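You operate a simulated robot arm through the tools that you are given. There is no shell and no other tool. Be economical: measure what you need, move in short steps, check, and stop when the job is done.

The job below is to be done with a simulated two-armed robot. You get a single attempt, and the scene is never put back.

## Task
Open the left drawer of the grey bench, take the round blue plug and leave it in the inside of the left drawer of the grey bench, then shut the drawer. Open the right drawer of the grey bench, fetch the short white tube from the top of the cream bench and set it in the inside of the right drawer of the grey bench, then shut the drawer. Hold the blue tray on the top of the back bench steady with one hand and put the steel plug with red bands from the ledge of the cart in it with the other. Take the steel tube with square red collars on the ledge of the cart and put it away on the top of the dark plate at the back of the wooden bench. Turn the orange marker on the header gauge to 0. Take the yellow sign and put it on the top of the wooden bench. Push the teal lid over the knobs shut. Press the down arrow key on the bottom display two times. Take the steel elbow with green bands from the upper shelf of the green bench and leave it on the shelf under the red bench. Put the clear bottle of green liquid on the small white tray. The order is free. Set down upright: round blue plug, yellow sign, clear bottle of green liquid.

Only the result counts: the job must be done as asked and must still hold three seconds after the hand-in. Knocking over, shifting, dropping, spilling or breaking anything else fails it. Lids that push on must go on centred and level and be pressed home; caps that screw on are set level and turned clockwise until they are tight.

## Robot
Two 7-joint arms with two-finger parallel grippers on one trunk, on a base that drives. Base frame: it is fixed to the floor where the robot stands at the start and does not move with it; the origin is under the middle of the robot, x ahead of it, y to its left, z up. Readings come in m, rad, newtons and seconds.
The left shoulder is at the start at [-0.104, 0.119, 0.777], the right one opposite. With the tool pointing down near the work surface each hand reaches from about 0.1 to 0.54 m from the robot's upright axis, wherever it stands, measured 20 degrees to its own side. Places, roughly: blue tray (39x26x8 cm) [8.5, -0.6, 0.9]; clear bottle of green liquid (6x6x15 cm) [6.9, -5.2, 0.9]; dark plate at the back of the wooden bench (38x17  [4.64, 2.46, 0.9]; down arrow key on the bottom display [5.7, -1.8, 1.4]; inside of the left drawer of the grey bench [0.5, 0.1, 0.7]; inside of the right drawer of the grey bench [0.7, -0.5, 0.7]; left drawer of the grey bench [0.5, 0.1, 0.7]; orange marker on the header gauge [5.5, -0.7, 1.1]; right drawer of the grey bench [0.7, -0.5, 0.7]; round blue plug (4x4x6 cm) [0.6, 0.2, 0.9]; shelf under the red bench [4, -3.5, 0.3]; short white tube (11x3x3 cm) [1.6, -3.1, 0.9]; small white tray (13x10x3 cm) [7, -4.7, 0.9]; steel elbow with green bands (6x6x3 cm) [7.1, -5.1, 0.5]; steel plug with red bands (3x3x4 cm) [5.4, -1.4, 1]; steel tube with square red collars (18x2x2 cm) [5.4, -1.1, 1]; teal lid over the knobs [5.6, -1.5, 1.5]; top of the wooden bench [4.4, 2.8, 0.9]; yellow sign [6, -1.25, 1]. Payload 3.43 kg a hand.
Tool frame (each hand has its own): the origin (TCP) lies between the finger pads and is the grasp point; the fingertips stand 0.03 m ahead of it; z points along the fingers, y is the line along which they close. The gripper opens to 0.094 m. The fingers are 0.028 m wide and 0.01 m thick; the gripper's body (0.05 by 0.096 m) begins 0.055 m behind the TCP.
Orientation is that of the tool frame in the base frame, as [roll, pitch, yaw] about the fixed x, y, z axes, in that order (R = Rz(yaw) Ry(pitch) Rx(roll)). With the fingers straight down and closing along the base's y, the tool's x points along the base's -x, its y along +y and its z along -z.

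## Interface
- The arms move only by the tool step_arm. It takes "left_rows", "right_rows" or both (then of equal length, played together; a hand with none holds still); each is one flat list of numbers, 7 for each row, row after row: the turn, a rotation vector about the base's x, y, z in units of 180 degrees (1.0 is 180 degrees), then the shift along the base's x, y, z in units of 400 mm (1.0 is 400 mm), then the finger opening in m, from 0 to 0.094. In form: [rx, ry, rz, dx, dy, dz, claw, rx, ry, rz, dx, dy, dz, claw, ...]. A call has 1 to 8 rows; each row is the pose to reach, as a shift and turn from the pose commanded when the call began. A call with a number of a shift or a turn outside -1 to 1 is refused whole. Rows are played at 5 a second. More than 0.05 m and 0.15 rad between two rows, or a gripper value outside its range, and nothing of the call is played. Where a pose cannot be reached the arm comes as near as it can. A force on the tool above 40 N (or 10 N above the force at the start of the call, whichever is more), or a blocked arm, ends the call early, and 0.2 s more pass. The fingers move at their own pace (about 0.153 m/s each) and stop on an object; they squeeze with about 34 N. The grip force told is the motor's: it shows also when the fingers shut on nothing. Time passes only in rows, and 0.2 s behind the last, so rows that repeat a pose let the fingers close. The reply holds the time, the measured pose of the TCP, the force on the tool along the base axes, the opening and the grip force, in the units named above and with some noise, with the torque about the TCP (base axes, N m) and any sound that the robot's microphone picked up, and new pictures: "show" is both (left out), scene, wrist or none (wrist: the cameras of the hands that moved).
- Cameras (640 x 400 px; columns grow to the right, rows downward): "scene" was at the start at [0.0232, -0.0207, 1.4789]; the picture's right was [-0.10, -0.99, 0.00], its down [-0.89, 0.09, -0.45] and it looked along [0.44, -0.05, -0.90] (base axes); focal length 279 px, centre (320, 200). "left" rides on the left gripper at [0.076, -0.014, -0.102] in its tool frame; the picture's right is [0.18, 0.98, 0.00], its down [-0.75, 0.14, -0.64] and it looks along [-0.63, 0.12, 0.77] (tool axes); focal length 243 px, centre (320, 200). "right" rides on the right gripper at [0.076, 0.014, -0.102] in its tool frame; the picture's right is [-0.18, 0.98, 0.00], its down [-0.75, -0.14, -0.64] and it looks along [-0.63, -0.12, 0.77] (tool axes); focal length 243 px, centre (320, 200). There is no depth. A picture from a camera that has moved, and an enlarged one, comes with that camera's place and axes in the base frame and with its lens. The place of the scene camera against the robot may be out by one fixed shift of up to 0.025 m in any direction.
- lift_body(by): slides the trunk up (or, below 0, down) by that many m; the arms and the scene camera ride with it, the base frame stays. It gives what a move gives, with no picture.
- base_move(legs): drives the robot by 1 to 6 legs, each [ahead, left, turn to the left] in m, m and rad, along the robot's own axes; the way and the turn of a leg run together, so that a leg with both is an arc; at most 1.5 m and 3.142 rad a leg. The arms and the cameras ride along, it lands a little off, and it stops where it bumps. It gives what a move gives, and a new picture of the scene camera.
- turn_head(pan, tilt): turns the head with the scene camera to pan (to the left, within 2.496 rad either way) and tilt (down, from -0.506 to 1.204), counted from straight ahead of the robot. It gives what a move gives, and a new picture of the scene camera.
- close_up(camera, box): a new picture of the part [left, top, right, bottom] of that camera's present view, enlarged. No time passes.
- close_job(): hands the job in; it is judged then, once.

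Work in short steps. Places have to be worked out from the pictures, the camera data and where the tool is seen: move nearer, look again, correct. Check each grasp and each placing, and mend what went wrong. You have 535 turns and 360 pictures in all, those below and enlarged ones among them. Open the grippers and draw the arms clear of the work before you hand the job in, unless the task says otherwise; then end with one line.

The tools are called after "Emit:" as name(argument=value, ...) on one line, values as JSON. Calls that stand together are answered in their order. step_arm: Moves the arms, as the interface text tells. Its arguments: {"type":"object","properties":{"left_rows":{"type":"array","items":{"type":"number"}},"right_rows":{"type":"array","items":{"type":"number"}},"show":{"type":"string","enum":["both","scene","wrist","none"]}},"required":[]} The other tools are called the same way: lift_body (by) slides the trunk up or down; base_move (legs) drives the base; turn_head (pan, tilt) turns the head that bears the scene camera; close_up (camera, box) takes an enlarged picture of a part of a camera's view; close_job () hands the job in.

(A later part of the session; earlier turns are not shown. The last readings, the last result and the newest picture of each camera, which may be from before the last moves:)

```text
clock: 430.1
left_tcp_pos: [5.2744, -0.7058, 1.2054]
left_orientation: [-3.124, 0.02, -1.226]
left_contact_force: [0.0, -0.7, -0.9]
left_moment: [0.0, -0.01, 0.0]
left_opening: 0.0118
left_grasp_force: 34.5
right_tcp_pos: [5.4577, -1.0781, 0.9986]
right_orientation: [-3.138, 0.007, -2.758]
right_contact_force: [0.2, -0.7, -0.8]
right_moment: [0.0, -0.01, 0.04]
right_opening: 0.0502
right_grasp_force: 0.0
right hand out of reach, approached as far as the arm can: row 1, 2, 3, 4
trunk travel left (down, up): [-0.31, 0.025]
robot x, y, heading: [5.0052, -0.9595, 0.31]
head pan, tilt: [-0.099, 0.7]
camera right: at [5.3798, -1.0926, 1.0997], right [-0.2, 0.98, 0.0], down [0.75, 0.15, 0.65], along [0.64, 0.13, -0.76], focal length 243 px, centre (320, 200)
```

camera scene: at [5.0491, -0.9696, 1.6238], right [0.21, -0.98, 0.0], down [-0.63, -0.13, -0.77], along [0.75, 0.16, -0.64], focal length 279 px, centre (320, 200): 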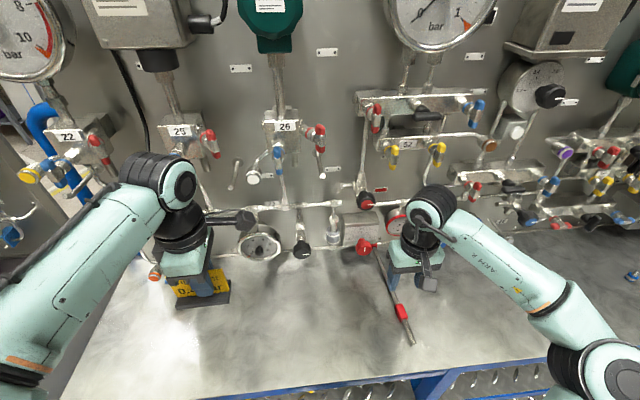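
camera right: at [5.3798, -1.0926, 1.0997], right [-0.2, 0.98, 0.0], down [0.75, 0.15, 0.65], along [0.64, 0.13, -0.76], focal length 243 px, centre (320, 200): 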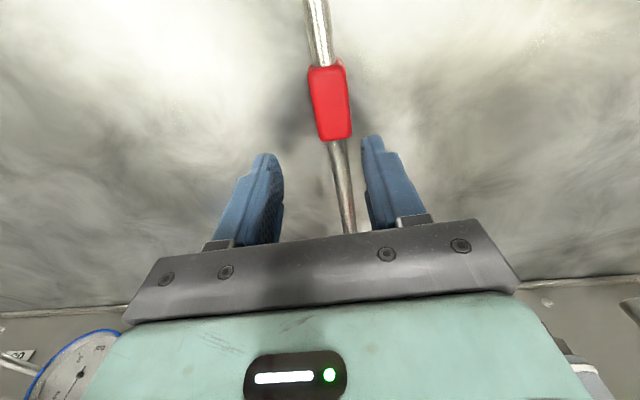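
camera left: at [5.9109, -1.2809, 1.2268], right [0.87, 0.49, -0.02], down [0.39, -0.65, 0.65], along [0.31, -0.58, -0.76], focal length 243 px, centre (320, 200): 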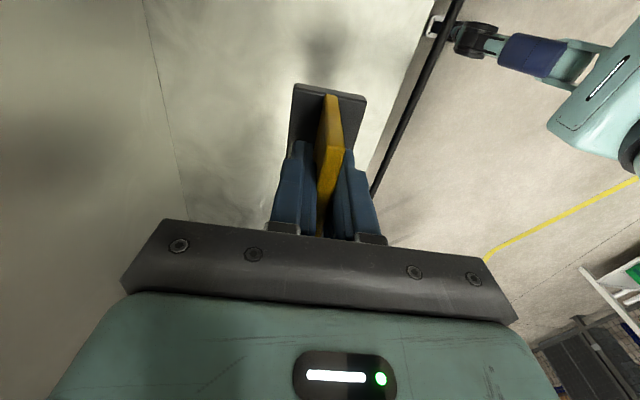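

The tube lies 1.1 cm to the left, and I need 2 cm more forward to clear the collar. I'll nudge the base.

Emit:
base_move(legs=[[0.022, 0.013, 0]])

Emit:
close_up(camera="right", box=[0, 0, 640, 400])

```text
clock: 431.0
left_tcp_pos: [5.2901, -0.6875, 1.206]
left_orientation: [-3.121, 0.02, -1.226]
left_contact_force: [0.5, 0.4, -0.6]
left_moment: [0.0, 0.01, -0.01]
left_opening: 0.0116
left_grasp_force: 34.0
right_tcp_pos: [5.4722, -1.0585, 0.9985]
right_orientation: [-3.138, 0.008, -2.758]
right_contact_force: [-0.4, 0.1, 0.0]
right_moment: [0.0, -0.01, -0.02]
right_opening: 0.0501
right_grasp_force: 0.1
trunk travel left (down, up): [-0.31, 0.025]
robot x, y, heading: [5.0211, -0.9407, 0.308]
head pan, tilt: [-0.099, 0.7]
camera scene: at [5.0644, -0.9519, 1.6237], right [0.21, -0.98, 0.0], down [-0.63, -0.13, -0.77], along [0.75, 0.16, -0.64], focal length 279 px, centre (320, 200)
```

scene: 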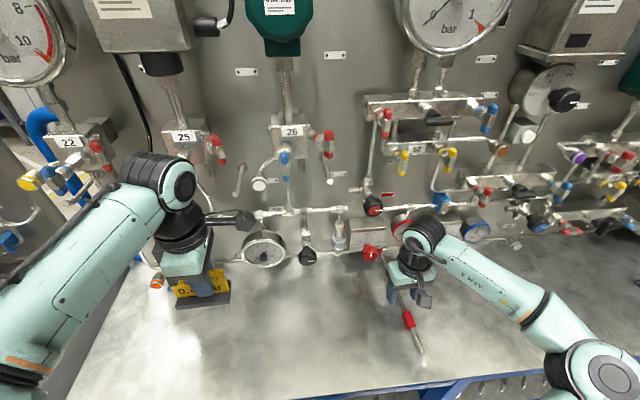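

```text
1.00 times, centred on (320, 200) of right (not enlarged: the box is as wide or as high as the picture)
camera zoom: at [5.3955, -1.074, 1.1], right [-0.2, 0.98, 0.0], down [0.75, 0.15, 0.65], along [0.64, 0.12, -0.76], focal length 243 px, centre (320, 200)
```

zoom: 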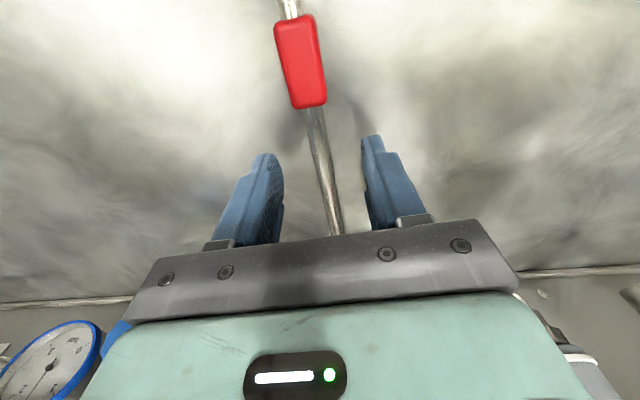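

Centred. I'll lower 1.5 cm and close.

Emit:
step_arm(right_rows=[0, 0, 0, 0, 0, -0.02, 0.05, 0, 0, 0, 0, 0, -0.038, 0.05, 0, 0, 0, 0, 0, -0.038, 0.0, 0, 0, 0, 0, 0, -0.038, 0.0, 0, 0, 0, 0, 0, -0.038, 0.0], show="wrist")

```text
clock: 432.2
left_tcp_pos: [5.2915, -0.6865, 1.2059]
left_orientation: [-3.124, 0.019, -1.227]
left_contact_force: [0.0, -0.5, -0.7]
left_moment: [0.01, 0.01, -0.04]
left_opening: 0.0119
left_grasp_force: 34.3
right_tcp_pos: [5.4758, -1.0588, 0.983]
right_orientation: [-3.137, 0.005, -2.758]
right_contact_force: [-0.1, 0.3, -0.5]
right_moment: [-0.05, 0.02, -0.01]
right_opening: 0.011
right_grasp_force: 33.9
trunk travel left (down, up): [-0.31, 0.025]
robot x, y, heading: [5.0203, -0.9401, 0.309]
head pan, tilt: [-0.099, 0.7]
camera right: at [5.3968, -1.0735, 1.0848], right [-0.2, 0.98, 0.0], down [0.75, 0.15, 0.65], along [0.64, 0.12, -0.76], focal length 243 px, centre (320, 200)
```

right: 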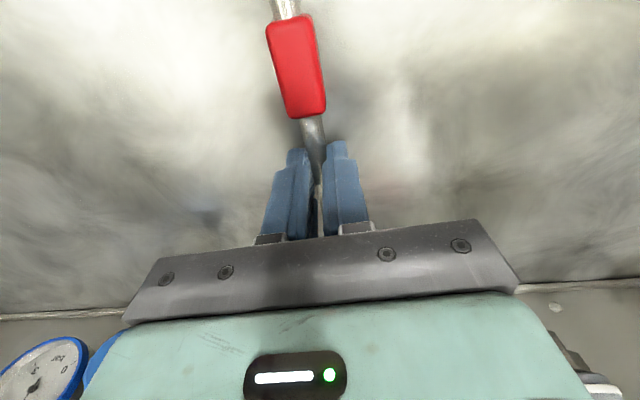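

Gripped. I'll lift 4 cm and look.

Emit:
step_arm(right_rows=[0, 0, 0, 0, 0, 0.03, 0.0, 0, 0, 0, -0.02, -0.008, 0.07, 0.0, 0, 0, 0, -0.06, -0.022, 0.1, 0.0])

```text
clock: 433.0
left_tcp_pos: [5.2922, -0.6875, 1.2055]
left_orientation: [-3.125, 0.019, -1.228]
left_contact_force: [-0.2, -1.2, -0.1]
left_moment: [-0.03, 0.02, 0.01]
left_opening: 0.0117
left_grasp_force: 34.0
right_tcp_pos: [5.4494, -1.0694, 1.0211]
right_orientation: [-3.137, 0.003, -2.762]
right_contact_force: [1.0, -0.4, -5.1]
right_moment: [-0.32, 0.62, -0.19]
right_opening: 0.0109
right_grasp_force: 34.1
trunk travel left (down, up): [-0.31, 0.025]
robot x, y, heading: [5.0248, -0.941, 0.309]
head pan, tilt: [-0.099, 0.7]
camera scene: at [5.0664, -0.9513, 1.6238], right [0.21, -0.98, 0.0], down [-0.63, -0.13, -0.76], along [0.75, 0.16, -0.64], focal length 279 px, centre (320, 200)
camera right: at [5.3716, -1.083, 1.123], right [-0.19, 0.98, 0.0], down [0.75, 0.15, 0.65], along [0.63, 0.12, -0.76], focal length 243 px, centre (320, 200)
```

scene: 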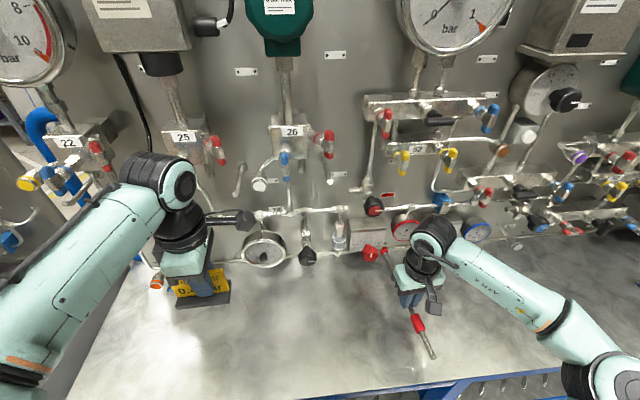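
right: 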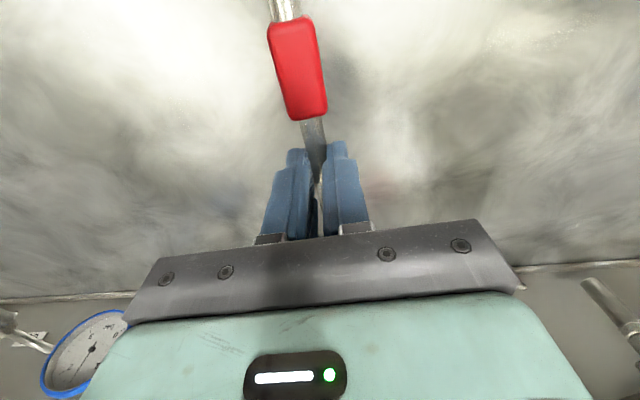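

The tube is lifted (about 0.5 kg). The dark plate is nearest the wooden bench's far side, so I'll go through the gap and approach from behind. First back off and go left.

Emit:
base_move(legs=[[-0.32, 0, 0], [0, 1.1, 0], [0, 1.05, 0]])

Emit:
base_move(legs=[[0.9, 0, 0], [0.95, 0, 0], [0, 0.3, 1.57], [0, 0, 1.57]])

```text
clock: 453.9
left_tcp_pos: [4.3064, 1.2782, 1.2049]
left_orientation: [-3.124, 0.02, -1.219]
left_contact_force: [0.4, 0.0, -0.7]
left_moment: [-0.01, -0.02, -0.04]
left_opening: 0.0117
left_grasp_force: 34.0
right_tcp_pos: [4.4667, 0.8993, 1.0211]
right_orientation: [-3.136, 0.006, -2.751]
right_contact_force: [-0.4, -0.3, -1.7]
right_moment: [-0.04, 0.04, -0.04]
right_opening: 0.011
right_grasp_force: 34.3
trunk travel left (down, up): [-0.31, 0.025]
robot x, y, heading: [4.0393, 1.0206, 0.319]
head pan, tilt: [-0.099, 0.7]
camera scene: at [4.0831, 1.0123, 1.6239], right [0.22, -0.98, 0.0], down [-0.63, -0.14, -0.76], along [0.75, 0.17, -0.64], focal length 279 px, centre (320, 200)
```

scene: 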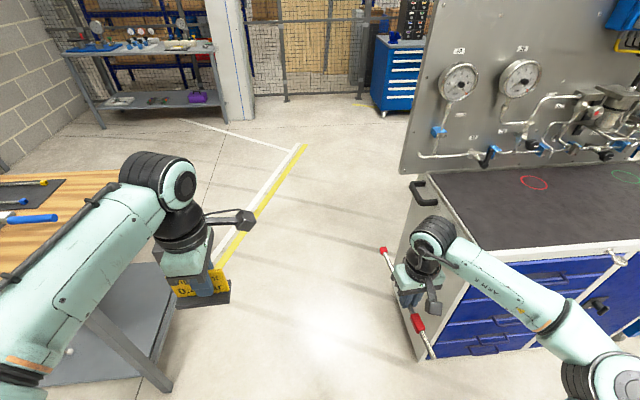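

```text
clock: 458.0
left_tcp_pos: [5.0812, 1.5376, 1.2078]
left_orientation: [-3.121, 0.015, -1.225]
left_contact_force: [0.4, -0.6, -1.1]
left_moment: [0.0, -0.02, 0.01]
left_opening: 0.0118
left_grasp_force: 33.7
right_tcp_pos: [5.2392, 1.1482, 1.0203]
right_orientation: [-3.133, -0.001, -2.777]
right_contact_force: [0.0, 0.1, -1.7]
right_moment: [-0.01, 0.06, 0.0]
right_opening: 0.011
right_grasp_force: 34.4
trunk travel left (down, up): [-0.31, 0.025]
robot x, y, heading: [4.8212, 1.2803, 0.308]
head pan, tilt: [-0.099, 0.7]
stopped in leg 1: the robot was blocked; the commanded pose is now the measured one
camera scene: at [4.8535, 1.2738, 1.6242], right [0.21, -0.98, 0.0], down [-0.63, -0.14, -0.77], along [0.75, 0.16, -0.64], focal length 279 px, centre (320, 200)
```

scene: 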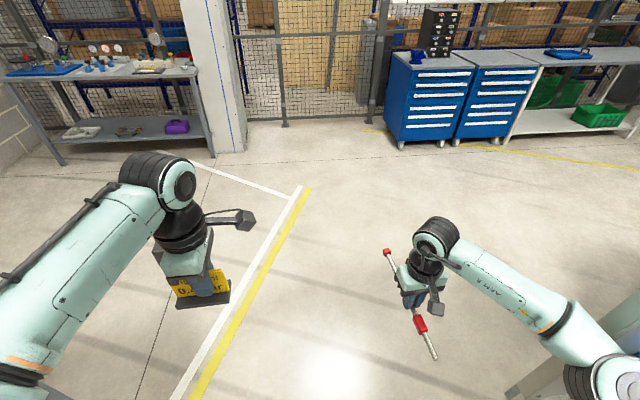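

Blocked near the cabinet, probably by my right elbow. I'll step left 0.14 m and go on.

Emit:
base_move(legs=[[-0.03, 0.14, 0], [0.6, 0, 0], [0.55, 0, 0]])

```text
clock: 465.6
left_tcp_pos: [6.1008, 2.0066, 1.2055]
left_orientation: [-3.125, 0.02, -1.227]
left_contact_force: [0.1, -0.3, -0.3]
left_moment: [-0.03, 0.0, 0.01]
left_opening: 0.0116
left_grasp_force: 33.8
right_tcp_pos: [6.2572, 1.6181, 1.0185]
right_orientation: [-3.139, -0.004, -2.774]
right_contact_force: [0.6, -0.4, -1.4]
right_moment: [-0.03, 0.02, -0.02]
right_opening: 0.011
right_grasp_force: 33.9
trunk travel left (down, up): [-0.31, 0.025]
robot x, y, heading: [5.8281, 1.7461, 0.313]
head pan, tilt: [-0.099, 0.7]
camera scene: at [5.874, 1.7408, 1.6238], right [0.21, -0.98, 0.0], down [-0.63, -0.13, -0.76], along [0.75, 0.16, -0.64], focal length 279 px, centre (320, 200)
```

scene: 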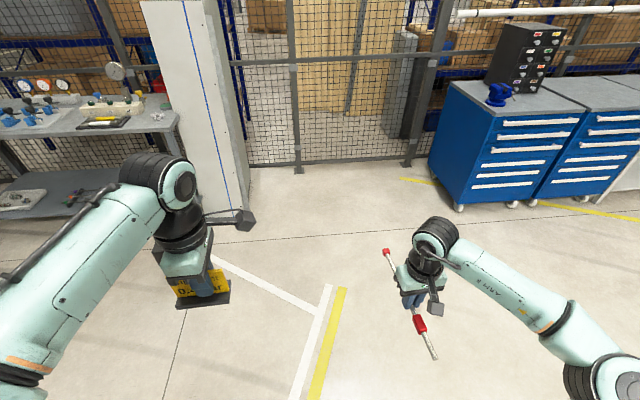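

Clear. I'll turn about to face the wooden bench's far side and move along to the dark plate.

Emit:
base_move(legs=[[0, 0, 1.57], [0, 0, 1.571], [0, -1.0, 0]])

Emit:
turn_head(pan=0, tilt=0.6)

```text
clock: 482.3
left_tcp_pos: [5.2879, 2.4873, 1.2057]
left_orientation: [-3.124, 0.019, 1.862]
left_contact_force: [-0.6, 0.2, -0.7]
left_moment: [0.02, 0.0, 0.01]
left_opening: 0.0117
left_grasp_force: 34.3
right_tcp_pos: [5.1495, 2.882, 1.0192]
right_orientation: [-3.139, -0.004, 0.314]
right_contact_force: [0.2, -0.4, -1.0]
right_moment: [0.0, -0.05, -0.01]
right_opening: 0.0109
right_grasp_force: 34.3
trunk travel left (down, up): [-0.31, 0.025]
robot x, y, heading: [5.5726, 2.7237, -2.887]
head pan, tilt: [-0.099, 0.7]
camera scene: at [5.5321, 2.7107, 1.6239], right [-0.15, 0.99, 0.0], down [0.64, 0.1, -0.76], along [-0.76, -0.12, -0.64], focal length 279 px, centre (320, 200)
```

scene: 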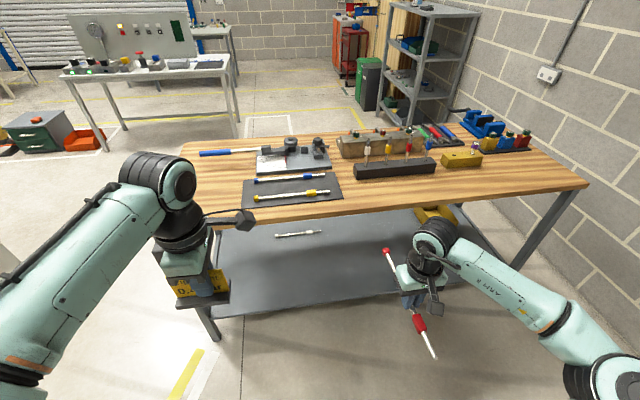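

```text
clock: 483.0
left_tcp_pos: [5.2863, 2.4878, 1.2048]
left_orientation: [-3.124, 0.018, 1.862]
left_contact_force: [0.6, -0.5, 0.2]
left_moment: [0.01, -0.02, -0.02]
left_opening: 0.0117
left_grasp_force: 34.3
right_tcp_pos: [5.1513, 2.8819, 1.018]
right_orientation: [-3.137, -0.004, 0.314]
right_contact_force: [-0.3, 1.2, -1.3]
right_moment: [-0.01, -0.03, 0.0]
right_opening: 0.0109
right_grasp_force: 34.0
trunk travel left (down, up): [-0.31, 0.025]
robot x, y, heading: [5.5679, 2.7228, -2.889]
head pan, tilt: [0.0, 0.6]
camera scene: at [5.5305, 2.7017, 1.6325], right [-0.25, 0.97, 0.0], down [0.55, 0.14, -0.82], along [-0.8, -0.21, -0.57], focal length 279 px, centre (320, 200)
```

scene: 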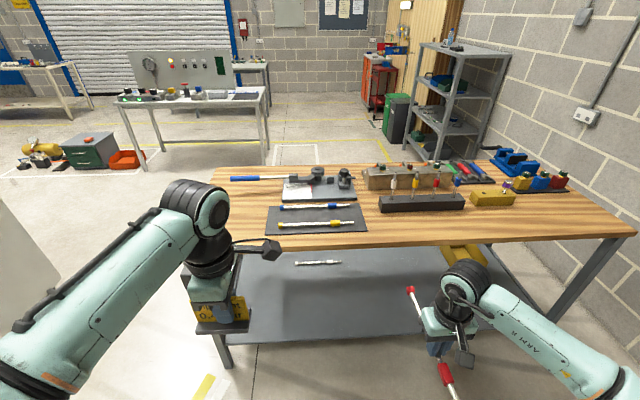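

I'll zoom in on the dark plate.

Emit:
close_up(camera="scene", box=[210, 160, 400, 280])

```text
3.33 times, centred on (305, 220) of scene
camera zoom: at [5.5305, 2.7017, 1.6325], right [-0.25, 0.97, 0.0], down [0.55, 0.14, -0.82], along [-0.8, -0.21, -0.57], focal length 931 px, centre (370, 133)
```

zoom: 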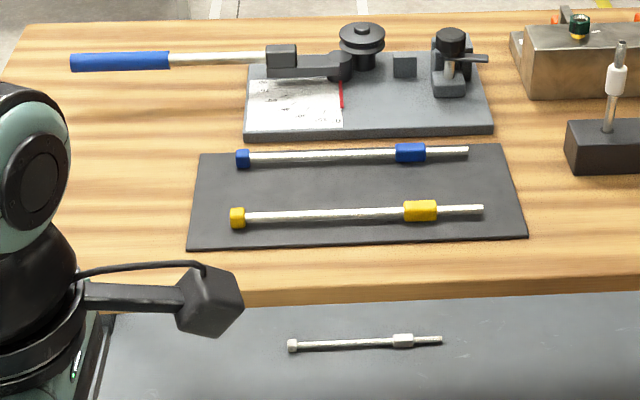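

The two other tubes (blue and yellow) lie on the plate 12 cm apart, leaving a free middle place around [4.603, 2.442]. I'll raise the tube and turn it 90° so it lies parallel to them.

Emit:
step_arm(right_rows=[0, 0, -0.045, 0, 0, 0.05, 0, 0, 0, -0.09, 0, 0, 0.1, 0, 0, 0, -0.135, 0, 0, 0.15, 0, 0, 0, -0.18, 0, 0, 0.2, 0, 0, 0, -0.225, 0, 0, 0.22, 0, 0, 0, -0.27, 0, 0, 0.22, 0, 0, 0, -0.315, 0, 0, 0.22, 0, 0, 0, -0.36, 0, 0, 0.22, 0], show="none")

Emit:
step_arm(right_rows=[0, 0, -0.045, 0, 0, 0, 0, 0, 0, -0.09, 0, 0, 0, 0, 0, 0, -0.12, 0, 0, 0, 0], show="scene")

```text
clock: 484.8
left_tcp_pos: [5.2869, 2.4874, 1.2061]
left_orientation: [-3.124, 0.019, 1.863]
left_contact_force: [0.1, -0.7, -1.1]
left_moment: [0.02, -0.02, 0.0]
left_opening: 0.0117
left_grasp_force: 33.7
right_tcp_pos: [5.1507, 2.8808, 1.1065]
right_orientation: [-3.138, -0.002, -0.821]
right_contact_force: [-0.2, 0.3, -1.4]
right_moment: [0.0, -0.03, -0.01]
right_opening: 0.0109
right_grasp_force: 34.0
trunk travel left (down, up): [-0.31, 0.025]
robot x, y, heading: [5.5708, 2.7325, -2.887]
head pan, tilt: [0.0, 0.6]
```

```text
clock: 485.6
left_tcp_pos: [5.2873, 2.4881, 1.206]
left_orientation: [-3.124, 0.02, 1.863]
left_contact_force: [0.6, -1.0, -1.4]
left_moment: [-0.01, 0.03, -0.02]
left_opening: 0.0119
left_grasp_force: 33.9
right_tcp_pos: [5.1513, 2.8813, 1.1066]
right_orientation: [-3.136, -0.003, -1.199]
right_contact_force: [-0.7, 0.6, -1.6]
right_moment: [-0.06, -0.05, -0.03]
right_opening: 0.011
right_grasp_force: 33.9
trunk travel left (down, up): [-0.31, 0.025]
robot x, y, heading: [5.5701, 2.7266, -2.886]
head pan, tilt: [0.0, 0.6]
camera scene: at [5.5305, 2.7016, 1.6326], right [-0.25, 0.97, 0.0], down [0.55, 0.14, -0.83], along [-0.8, -0.21, -0.56], focal length 279 px, centre (320, 200)
```

scene: 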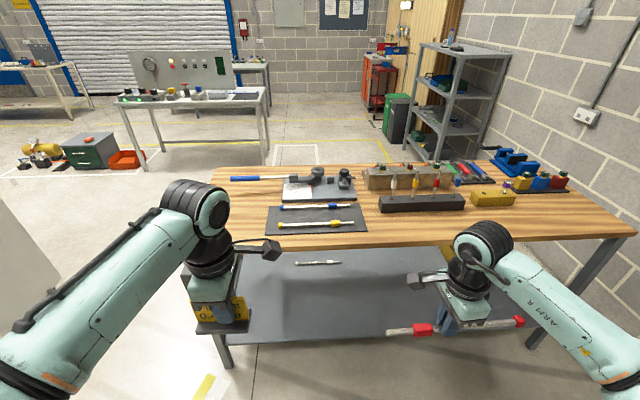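

Now the tube is parallel. I'll drive in so the right hand comes over the plate.

Emit:
base_move(legs=[[0.5, 0.28, 0.042]])

Emit:
close_up(camera="right", box=[0, 0, 640, 400])

```text
clock: 488.8
left_tcp_pos: [4.906, 2.0636, 1.2045]
left_orientation: [-3.124, 0.019, 1.914]
left_contact_force: [0.4, -0.1, -0.6]
left_moment: [0.0, 0.0, -0.01]
left_opening: 0.0119
left_grasp_force: 34.2
right_tcp_pos: [4.7474, 2.4511, 1.1057]
right_orientation: [-3.139, -0.003, -1.142]
right_contact_force: [0.2, -0.3, -1.5]
right_moment: [-0.02, -0.01, -0.01]
right_opening: 0.011
right_grasp_force: 34.5
trunk travel left (down, up): [-0.31, 0.025]
robot x, y, heading: [5.1743, 2.3197, -2.832]
head pan, tilt: [0.0, 0.6]
camera scene: at [5.1361, 2.2909, 1.6325], right [-0.3, 0.95, 0.0], down [0.54, 0.17, -0.83], along [-0.79, -0.25, -0.56], focal length 279 px, centre (320, 200)
```

scene: 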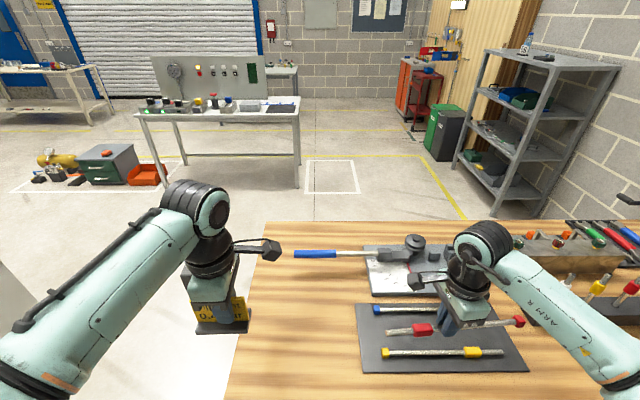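

```text
1.00 times, centred on (320, 200) of right (not enlarged: the box is as wide or as high as the picture)
camera zoom: at [4.7653, 2.3761, 1.2086], right [-0.97, -0.24, 0.0], down [-0.19, 0.74, 0.64], along [-0.15, 0.62, -0.77], focal length 243 px, centre (320, 200)
```

zoom: 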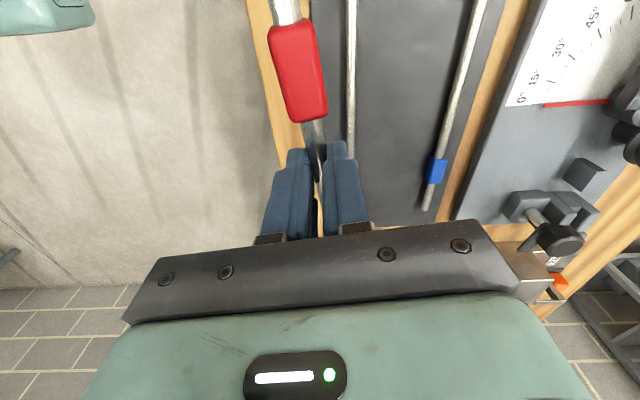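

Measured from the wrist view, I need 9.6 cm forward and 2.5 cm right to be midway between the blue and yellow tubes. I'll do this with the base.

Emit:
base_move(legs=[[0.096, -0.025, 0]])

Emit:
step_arm(right_rows=[0, 0, 0, 0, 0, -0.1, 0, 0, 0, 0, 0, 0, -0.2, 0, 0, 0, 0, 0, 0, -0.3, 0])

```text
clock: 490.0
left_tcp_pos: [4.808, 2.066, 1.2057]
left_orientation: [-3.123, 0.02, 1.913]
left_contact_force: [-0.6, -0.8, 0.4]
left_moment: [0.0, -0.03, 0.01]
left_opening: 0.0117
left_grasp_force: 34.3
right_tcp_pos: [4.6526, 2.4533, 1.1038]
right_orientation: [-3.136, -0.005, -1.146]
right_contact_force: [-0.3, -0.5, -1.7]
right_moment: [-0.06, -0.04, -0.03]
right_opening: 0.0111
right_grasp_force: 34.4
trunk travel left (down, up): [-0.31, 0.025]
robot x, y, heading: [5.0849, 2.318, -2.84]
head pan, tilt: [0.0, 0.6]
stopped in leg 1: the robot was blocked; the commanded pose is now the measured one
camera scene: at [5.04, 2.2921, 1.6327], right [-0.3, 0.95, 0.0], down [0.54, 0.17, -0.82], along [-0.79, -0.25, -0.57], focal length 279 px, centre (320, 200)
```

scene: 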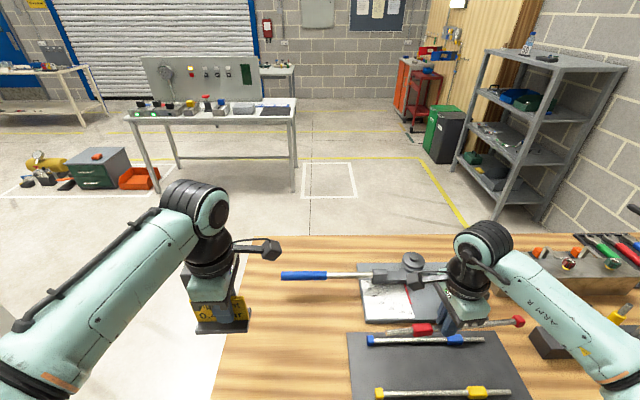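

```text
clock: 490.8
left_tcp_pos: [4.8104, 2.0652, 1.2054]
left_orientation: [-3.124, 0.019, 1.911]
left_contact_force: [-0.7, 0.1, -0.5]
left_moment: [0.03, 0.01, -0.01]
left_opening: 0.0118
left_grasp_force: 34.1
right_tcp_pos: [4.6579, 2.4516, 0.9853]
right_orientation: [-3.139, -0.003, -1.146]
right_contact_force: [0.1, 0.4, -1.2]
right_moment: [-0.04, -0.03, -0.05]
right_opening: 0.0109
right_grasp_force: 34.3
trunk travel left (down, up): [-0.31, 0.025]
robot x, y, heading: [5.0825, 2.3201, -2.836]
head pan, tilt: [0.0, 0.6]
camera scene: at [5.0431, 2.291, 1.6325], right [-0.3, 0.95, 0.0], down [0.54, 0.17, -0.82], along [-0.79, -0.25, -0.57], focal length 279 px, centre (320, 200)
camera right: at [4.6753, 2.3767, 1.0883], right [-0.97, -0.24, 0.0], down [-0.18, 0.75, 0.64], along [-0.15, 0.62, -0.77], focal length 243 px, centre (320, 200)
```

scene: 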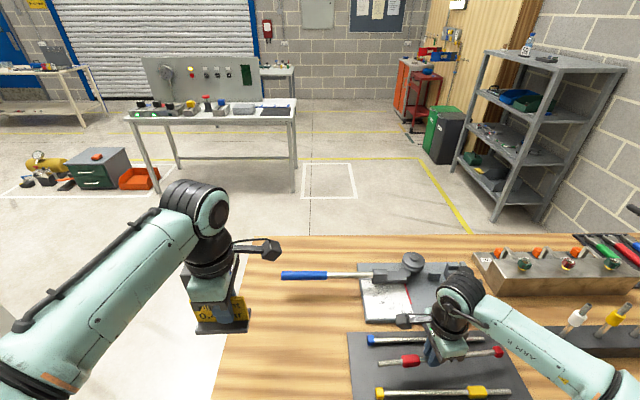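
right: 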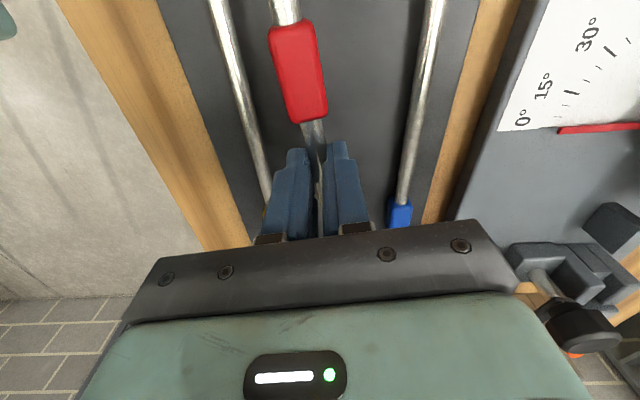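

Nicely midway. I'll lower to z≈0.935 and then slowly to contact.

Emit:
step_arm(right_rows=[0, 0, 0, -0.014, -0.004, -0.06, 0, 0, 0, 0, -0.014, -0.004, -0.11, 0, 0, 0, 0, -0.014, -0.004, -0.13, 0, 0, 0, 0, -0.014, -0.004, -0.142, 0, 0, 0, 0, -0.014, -0.004, -0.154, 0, 0, 0, 0, -0.014, -0.004, -0.166, 0, 0, 0, 0, -0.014, -0.004, -0.178, 0, 0, 0, 0, -0.014, -0.004, -0.19, 0], show="wrist")

```text
clock: 491.8
left_tcp_pos: [4.8124, 2.0651, 1.2055]
left_orientation: [-3.122, 0.021, 1.912]
left_contact_force: [0.5, 0.3, -0.1]
left_moment: [0.03, 0.01, -0.04]
left_opening: 0.0118
left_grasp_force: 34.1
right_tcp_pos: [4.6512, 2.4487, 0.9357]
right_orientation: [3.139, -0.002, -1.146]
right_contact_force: [7.0, 2.6, 15.6]
right_moment: [0.17, -0.34, -0.18]
right_opening: 0.0111
right_grasp_force: 34.6
trunk travel left (down, up): [-0.31, 0.025]
robot x, y, heading: [5.0843, 2.3166, -2.843]
head pan, tilt: [0.0, 0.6]
stopped in row 4 (right hand): the force on the tool passed its limit at 47 N (the readings are from after the stop); the commanded pose is now the measured one
camera right: at [4.6688, 2.375, 1.0385], right [-0.97, -0.24, 0.0], down [-0.18, 0.75, 0.64], along [-0.15, 0.62, -0.77], focal length 243 px, centre (320, 200)
```

right: 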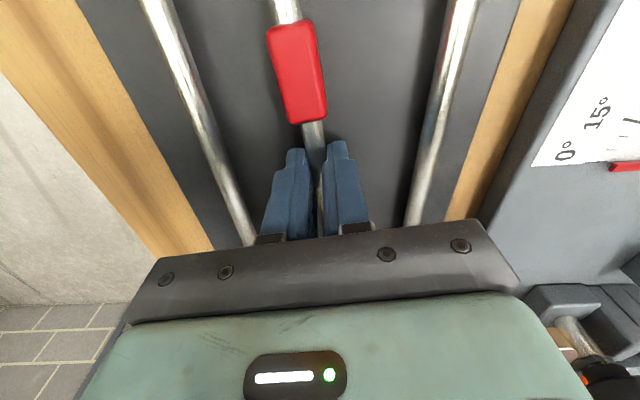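

Contact on the plate. I'll open narrowly and rise.

Emit:
step_arm(right_rows=[0, 0, 0, 0, 0, 0.0, 0.035, 0, 0, 0, 0, 0, 0.0, 0.035, 0, 0, 0, 0, 0, 0.06, 0.035, 0, 0, 0, 0, 0, 0.15, 0.035, 0, 0, 0, 0, 0, 0.25, 0.035, 0, 0, 0, 0, 0, 0.35, 0.035], show="both")

```text
clock: 493.2
left_tcp_pos: [4.812, 2.0643, 1.2053]
left_orientation: [-3.122, 0.019, 1.912]
left_contact_force: [0.0, 0.3, -0.6]
left_moment: [-0.04, 0.04, -0.02]
left_opening: 0.0117
left_grasp_force: 34.1
right_tcp_pos: [4.6499, 2.4517, 1.0746]
right_orientation: [-3.141, -0.001, -1.145]
right_contact_force: [-0.2, 0.0, 0.0]
right_moment: [-0.01, 0.01, -0.01]
right_opening: 0.0351
right_grasp_force: 0.0
trunk travel left (down, up): [-0.31, 0.025]
robot x, y, heading: [5.0857, 2.3214, -2.837]
head pan, tilt: [0.0, 0.6]
camera scene: at [5.0438, 2.2905, 1.6326], right [-0.3, 0.95, 0.0], down [0.54, 0.17, -0.83], along [-0.79, -0.25, -0.56], focal length 279 px, centre (320, 200)
camera right: at [4.6688, 2.376, 1.1767], right [-0.97, -0.24, 0.0], down [-0.18, 0.75, 0.64], along [-0.15, 0.62, -0.77], focal length 243 px, centre (320, 200)
```

scene: 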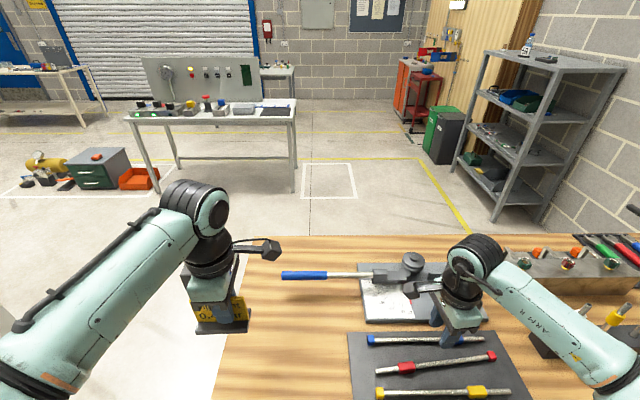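
right: 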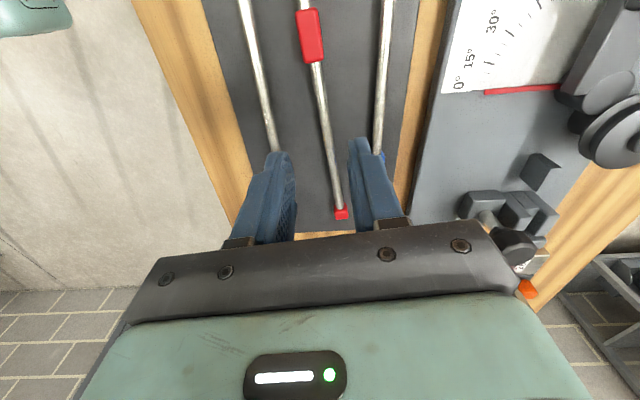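

The tube rests on the plate between the others. Now the sign: the left hand is already over free bench top, so I'll lower it.

Emit:
step_arm(left_rows=[0, 0, 0, -0.03, -0.01, -0.1, 0, 0, 0, 0, -0.07, -0.022, -0.2, 0, 0, 0, 0, -0.07, -0.022, -0.3, 0, 0, 0, 0, -0.07, -0.022, -0.4, 0, 0, 0, 0, -0.07, -0.022, -0.5, 0, 0, 0, 0, -0.07, -0.022, -0.57, 0], show="both")

```text
clock: 494.6
left_tcp_pos: [4.7812, 2.0581, 0.977]
left_orientation: [-3.122, 0.019, 1.911]
left_contact_force: [-0.2, 0.1, -2.2]
left_moment: [0.03, 0.01, -0.02]
left_opening: 0.0116
left_grasp_force: 34.4
right_tcp_pos: [4.6492, 2.4517, 1.0732]
right_orientation: [3.141, -0.002, -1.146]
right_contact_force: [-0.3, -0.7, -0.4]
right_moment: [-0.02, -0.02, 0.01]
right_opening: 0.0348
right_grasp_force: 0.1
trunk travel left (down, up): [-0.31, 0.025]
robot x, y, heading: [5.0839, 2.3202, -2.841]
head pan, tilt: [0.0, 0.6]
camera scene: at [5.0433, 2.291, 1.6326], right [-0.3, 0.95, 0.0], down [0.54, 0.17, -0.82], along [-0.79, -0.25, -0.57], focal length 279 px, centre (320, 200)
camera left: at [4.745, 2.1271, 1.0769], right [0.87, 0.5, -0.02], down [0.39, -0.65, 0.65], along [0.31, -0.57, -0.76], focal length 243 px, centre (320, 200)
```

scene: 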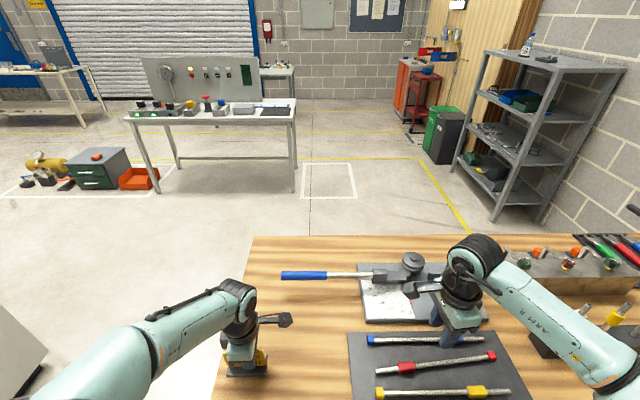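
left: 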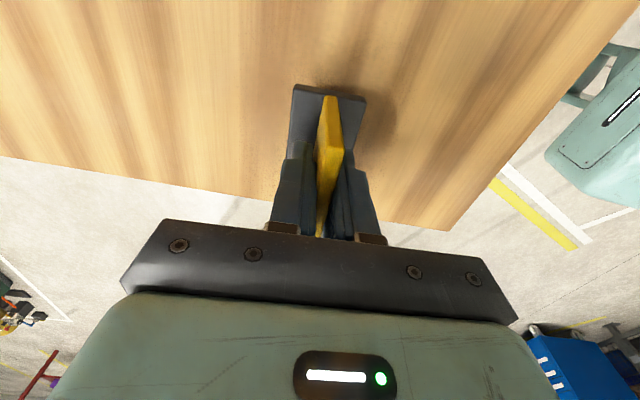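

The sign is only about 5 cm from the bench's end. I'll shift it 6 cm inward and set it down.

Emit:
step_arm(left_rows=[0, 0, 0, -0.022, 0.072, 0, 0, 0, 0, 0, -0.043, 0.143, 0, 0, 0, 0, 0, -0.043, 0.143, -0.025, 0, 0, 0, 0, -0.043, 0.143, -0.04, 0, 0, 0, 0, -0.043, 0.143, -0.05, 0, 0, 0, 0, -0.043, 0.143, -0.06, 0, 0, 0, 0, -0.043, 0.143, -0.07, 0, 0, 0, 0, -0.043, 0.143, -0.08, 0], show="wrist")

```text
clock: 496.4
left_tcp_pos: [4.7652, 2.1147, 0.9472]
left_orientation: [-3.114, 0.019, 1.911]
left_contact_force: [-1.7, 0.5, 27.2]
left_moment: [0.23, -0.47, 0.01]
left_opening: 0.0119
left_grasp_force: 33.9
right_tcp_pos: [4.6506, 2.4518, 1.0752]
right_orientation: [3.14, -0.002, -1.146]
right_contact_force: [0.5, 0.3, 0.0]
right_moment: [-0.01, 0.0, 0.01]
right_opening: 0.0347
right_grasp_force: 0.1
trunk travel left (down, up): [-0.31, 0.025]
robot x, y, heading: [5.0801, 2.3211, -2.838]
head pan, tilt: [0.0, 0.6]
camera left: at [4.7296, 2.1837, 1.048], right [0.86, 0.5, -0.03], down [0.4, -0.65, 0.65], along [0.31, -0.57, -0.76], focal length 243 px, centre (320, 200)
```

left: 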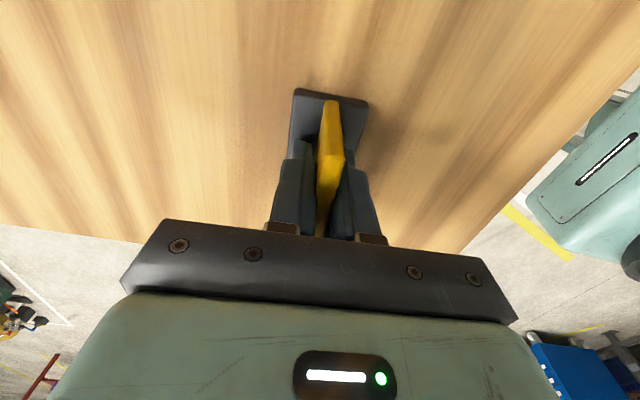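

It's down with 27 N. I'll raise 1 mm, open gently and lift away.

Emit:
step_arm(left_rows=[0, 0, 0, 0, 0, 0.003, 0.03, 0, 0, 0, 0, 0, 0.003, 0.06, 0, 0, 0, 0, 0, 0.003, 0.06, 0, 0, 0, 0, 0, 0.1, 0.06, 0, 0, 0, 0, 0, 0.2, 0.06, 0, 0, 0, 0, 0, 0.3, 0.06, 0, 0, 0, 0, 0, 0.4, 0.06], show="both")

```text
clock: 498.0
left_tcp_pos: [4.7666, 2.1129, 1.1079]
left_orientation: [-3.123, 0.019, 1.911]
left_contact_force: [-0.2, -0.2, -0.4]
left_moment: [-0.01, -0.02, 0.02]
left_opening: 0.0598
left_grasp_force: 0.1
right_tcp_pos: [4.6505, 2.4513, 1.0745]
right_orientation: [3.14, -0.002, -1.148]
right_contact_force: [-0.1, 1.1, -0.3]
right_moment: [-0.01, 0.0, 0.01]
right_opening: 0.0352
right_grasp_force: 0.1
trunk travel left (down, up): [-0.31, 0.025]
robot x, y, heading: [5.0842, 2.3182, -2.838]
head pan, tilt: [0.0, 0.6]
camera scene: at [5.0438, 2.2912, 1.6326], right [-0.3, 0.95, 0.0], down [0.54, 0.17, -0.83], along [-0.79, -0.25, -0.56], focal length 279 px, centre (320, 200)
camera left: at [4.7294, 2.1815, 1.2079], right [0.87, 0.5, -0.02], down [0.39, -0.65, 0.65], along [0.31, -0.57, -0.76], focal length 243 px, centre (320, 200)
```

scene: 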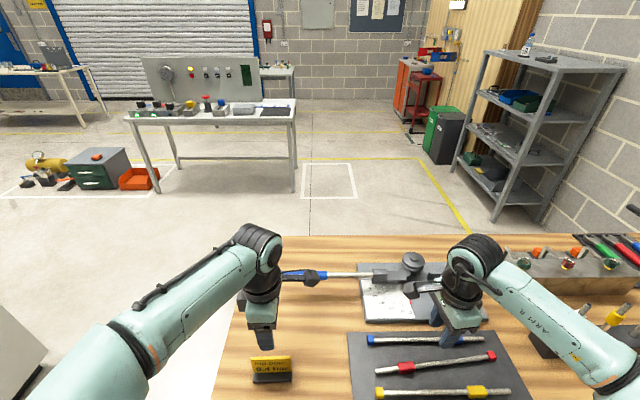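
left: 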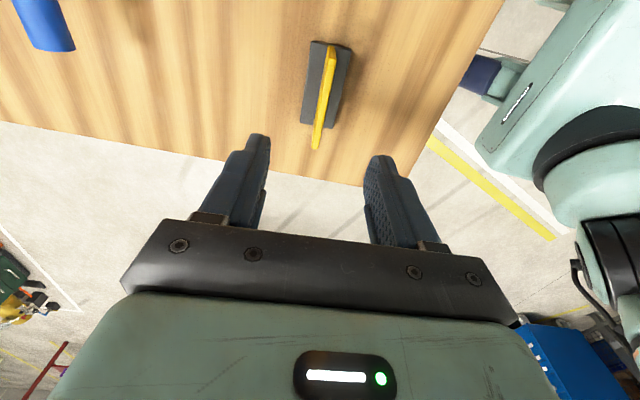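

The sign stands upright on the wood. Next is the green bench, via the open floor behind the cart. I'll back off and drive sideways past it.

Emit:
base_move(legs=[[-0.65, 0, 0.012], [0, 1.4, 0], [0, 1.4, 0], [0, 1.4, 0]])

Emit:
turn_head(pan=0.6, tilt=0.3)

```text
clock: 538.0
left_tcp_pos: [6.7078, -1.7145, 1.1057]
left_orientation: [-3.122, 0.021, 1.929]
left_contact_force: [1.0, -0.6, -0.2]
left_moment: [-0.02, 0.02, -0.02]
left_opening: 0.0598
left_grasp_force: 0.1
right_tcp_pos: [6.585, -1.3765, 1.0742]
right_orientation: [3.141, -0.002, -1.131]
right_contact_force: [0.1, -0.5, 0.0]
right_moment: [-0.01, 0.0, 0.0]
right_opening: 0.0353
right_grasp_force: 0.0
trunk travel left (down, up): [-0.31, 0.025]
robot x, y, heading: [7.0171, -1.501, -2.822]
head pan, tilt: [0.0, 0.6]
camera scene: at [6.9811, -1.5303, 1.6326], right [-0.31, 0.95, 0.0], down [0.54, 0.18, -0.83], along [-0.78, -0.26, -0.56], focal length 279 px, centre (320, 200)
```

scene: 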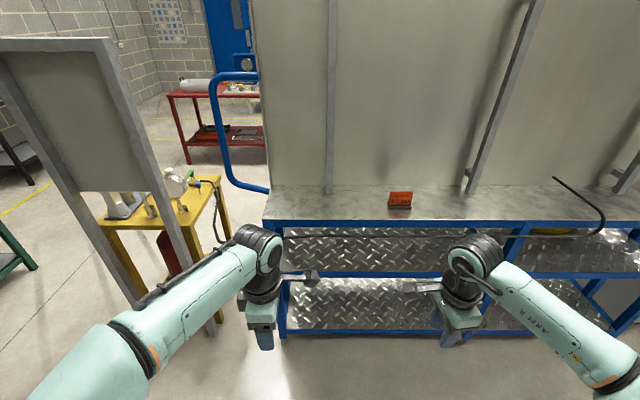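

```text
clock: 539.0
left_tcp_pos: [6.7075, -1.7147, 1.1063]
left_orientation: [-3.122, 0.019, 1.929]
left_contact_force: [0.0, -0.5, -0.1]
left_moment: [-0.01, 0.03, -0.02]
left_opening: 0.0601
left_grasp_force: 0.1
right_tcp_pos: [6.5853, -1.376, 1.0735]
right_orientation: [3.14, -0.002, -1.129]
right_contact_force: [0.0, 0.1, 0.8]
right_moment: [0.04, 0.04, -0.02]
right_opening: 0.0352
right_grasp_force: 0.0
trunk travel left (down, up): [-0.31, 0.025]
robot x, y, heading: [7.0184, -1.5021, -2.828]
head pan, tilt: [0.6, 0.3]
camera scene: at [7.0083, -1.5767, 1.66], right [-0.8, 0.61, 0.0], down [0.18, 0.24, -0.96], along [-0.58, -0.76, -0.3], focal length 279 px, centre (320, 200)
```

scene: 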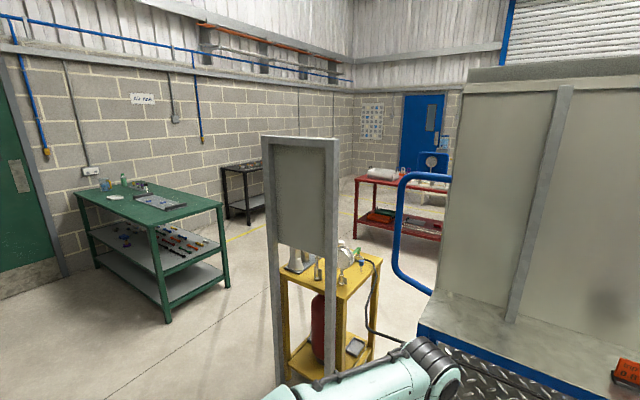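

The green bench is at the left, with the bottle near its far end. I'll zoom in.

Emit:
close_up(camera="scene", box=[60, 160, 240, 290])

```text
3.08 times, centred on (150, 225) of scene
camera zoom: at [7.0083, -1.5767, 1.66], right [-0.8, 0.61, 0.0], down [0.18, 0.24, -0.96], along [-0.58, -0.76, -0.3], focal length 860 px, centre (843, 123)
```

zoom: 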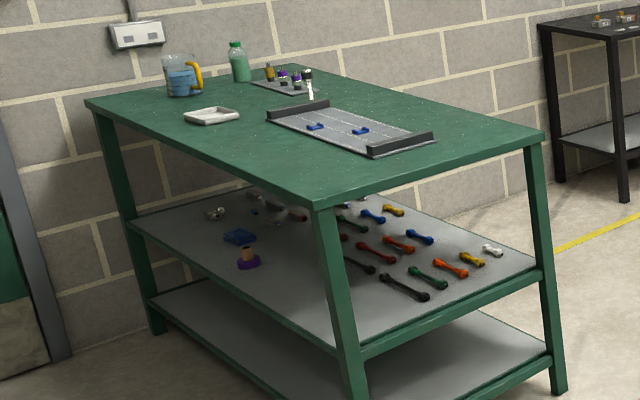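

The bottle is by the wall end, best reached from the bench's other long side. I'll go through the gap between the yellow and green benches, driving backwards after turning round.

Emit:
base_move(legs=[[0, 0.85, 0], [0, 0.87, 0], [0, 0, 1.57], [0, 0, 1.574]])

Emit:
base_move(legs=[[-0.95, 0, 0], [-0.95, 0, 0]])

```text
clock: 562.0
left_tcp_pos: [7.8627, -2.9084, 1.1065]
left_orientation: [-3.124, 0.019, -1.22]
left_contact_force: [0.1, -0.2, 0.6]
left_moment: [0.01, 0.03, -0.03]
left_opening: 0.06
left_grasp_force: 0.1
right_tcp_pos: [7.9812, -3.2462, 1.0742]
right_orientation: [3.14, -0.001, 2.007]
right_contact_force: [-0.7, -0.6, -0.8]
right_moment: [0.02, -0.03, 0.02]
right_opening: 0.0349
right_grasp_force: 0.0
trunk travel left (down, up): [-0.31, 0.025]
robot x, y, heading: [7.5512, -3.1156, 0.308]
head pan, tilt: [0.6, 0.3]
camera scene: at [7.566, -3.0722, 1.6601], right [0.79, -0.61, 0.0], down [-0.18, -0.23, -0.96], along [0.58, 0.76, -0.3], focal length 279 px, centre (320, 200)
```

scene: 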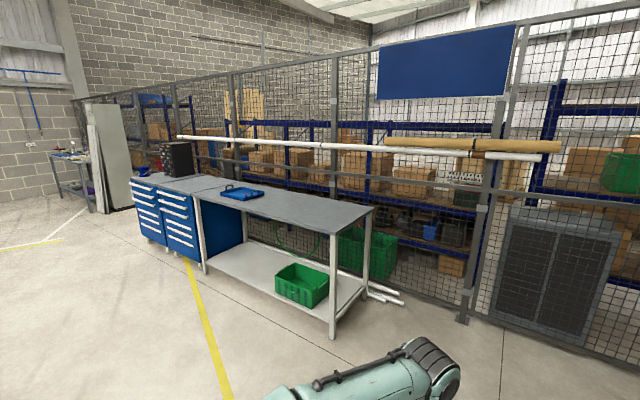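

```text
clock: 571.5
left_tcp_pos: [6.0534, -3.4873, 1.1071]
left_orientation: [-3.123, 0.019, -1.248]
left_contact_force: [0.1, 0.4, 0.7]
left_moment: [-0.01, 0.0, 0.01]
left_opening: 0.0601
left_grasp_force: 0.1
right_tcp_pos: [6.164, -3.8279, 1.0735]
right_orientation: [3.141, -0.002, 1.979]
right_contact_force: [-0.5, -0.4, -0.1]
right_moment: [0.01, 0.04, -0.01]
right_opening: 0.0351
right_grasp_force: 0.1
trunk travel left (down, up): [-0.31, 0.025]
robot x, y, heading: [5.7318, -3.6891, 0.285]
head pan, tilt: [0.6, 0.3]
camera scene: at [5.7532, -3.6425, 1.6601], right [0.77, -0.63, 0.0], down [-0.19, -0.23, -0.96], along [0.6, 0.74, -0.3], focal length 279 px, centre (320, 200)
```

scene: 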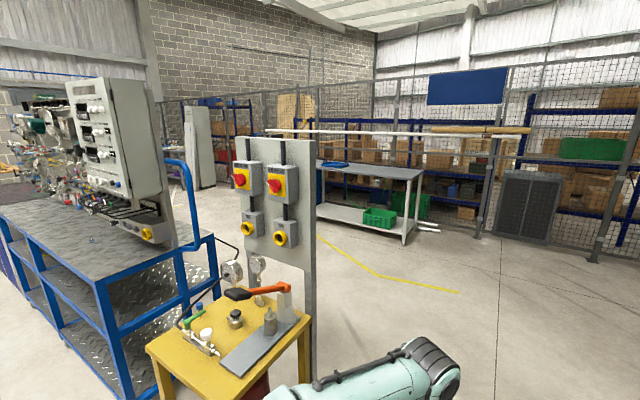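

Through. I'll move right along the green bench's near side and look at the bottle.

Emit:
base_move(legs=[[-0.12, -1.2, 0.03]])

Emit:
turn_head(pan=-0.5, tilt=0.6)

```text
clock: 582.0
left_tcp_pos: [6.2771, -4.6346, 1.1057]
left_orientation: [-3.121, 0.02, -1.221]
left_contact_force: [0.1, 0.5, -0.4]
left_moment: [-0.05, 0.04, -0.03]
left_opening: 0.06
left_grasp_force: 0.1
right_tcp_pos: [6.3951, -4.9732, 1.0735]
right_orientation: [3.141, 0.0, 2.004]
right_contact_force: [0.4, -0.4, 0.1]
right_moment: [0.05, 0.0, 0.02]
right_opening: 0.0348
right_grasp_force: 0.2
trunk travel left (down, up): [-0.31, 0.025]
robot x, y, heading: [5.9645, -4.8444, 0.312]
head pan, tilt: [0.6, 0.3]
camera scene: at [5.9814, -4.7976, 1.6601], right [0.79, -0.61, 0.0], down [-0.18, -0.23, -0.96], along [0.58, 0.76, -0.3], focal length 279 px, centre (320, 200)
```

scene: 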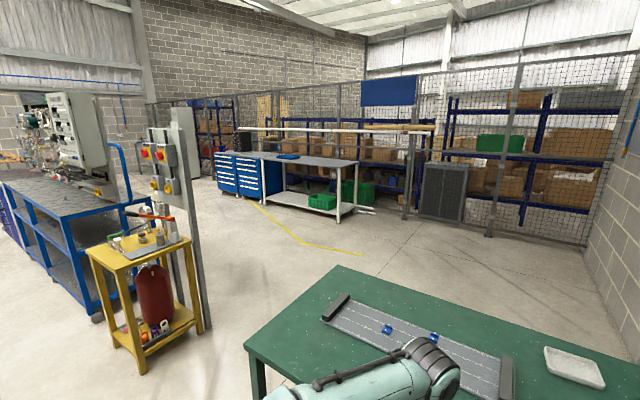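

```text
clock: 583.4
left_tcp_pos: [6.2775, -4.6342, 1.1068]
left_orientation: [-3.122, 0.017, -1.222]
left_contact_force: [0.5, -0.2, -0.3]
left_moment: [-0.01, -0.02, -0.03]
left_opening: 0.0599
left_grasp_force: 0.0
right_tcp_pos: [6.3954, -4.9726, 1.0737]
right_orientation: [3.141, -0.001, 2.006]
right_contact_force: [-0.1, 0.4, 0.6]
right_moment: [-0.01, -0.03, -0.02]
right_opening: 0.035
right_grasp_force: 0.0
trunk travel left (down, up): [-0.31, 0.025]
robot x, y, heading: [5.9623, -4.8435, 0.311]
head pan, tilt: [-0.499, 0.6]
camera scene: at [6.0111, -4.8877, 1.6326], right [-0.19, -0.98, 0.0], down [-0.56, 0.1, -0.83], along [0.81, -0.15, -0.56], focal length 279 px, centre (320, 200)
```

scene: 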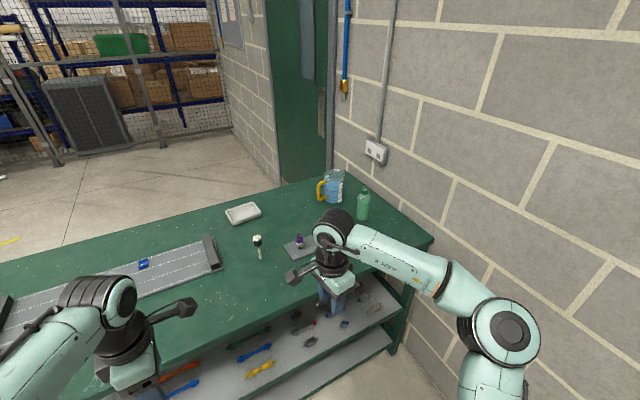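

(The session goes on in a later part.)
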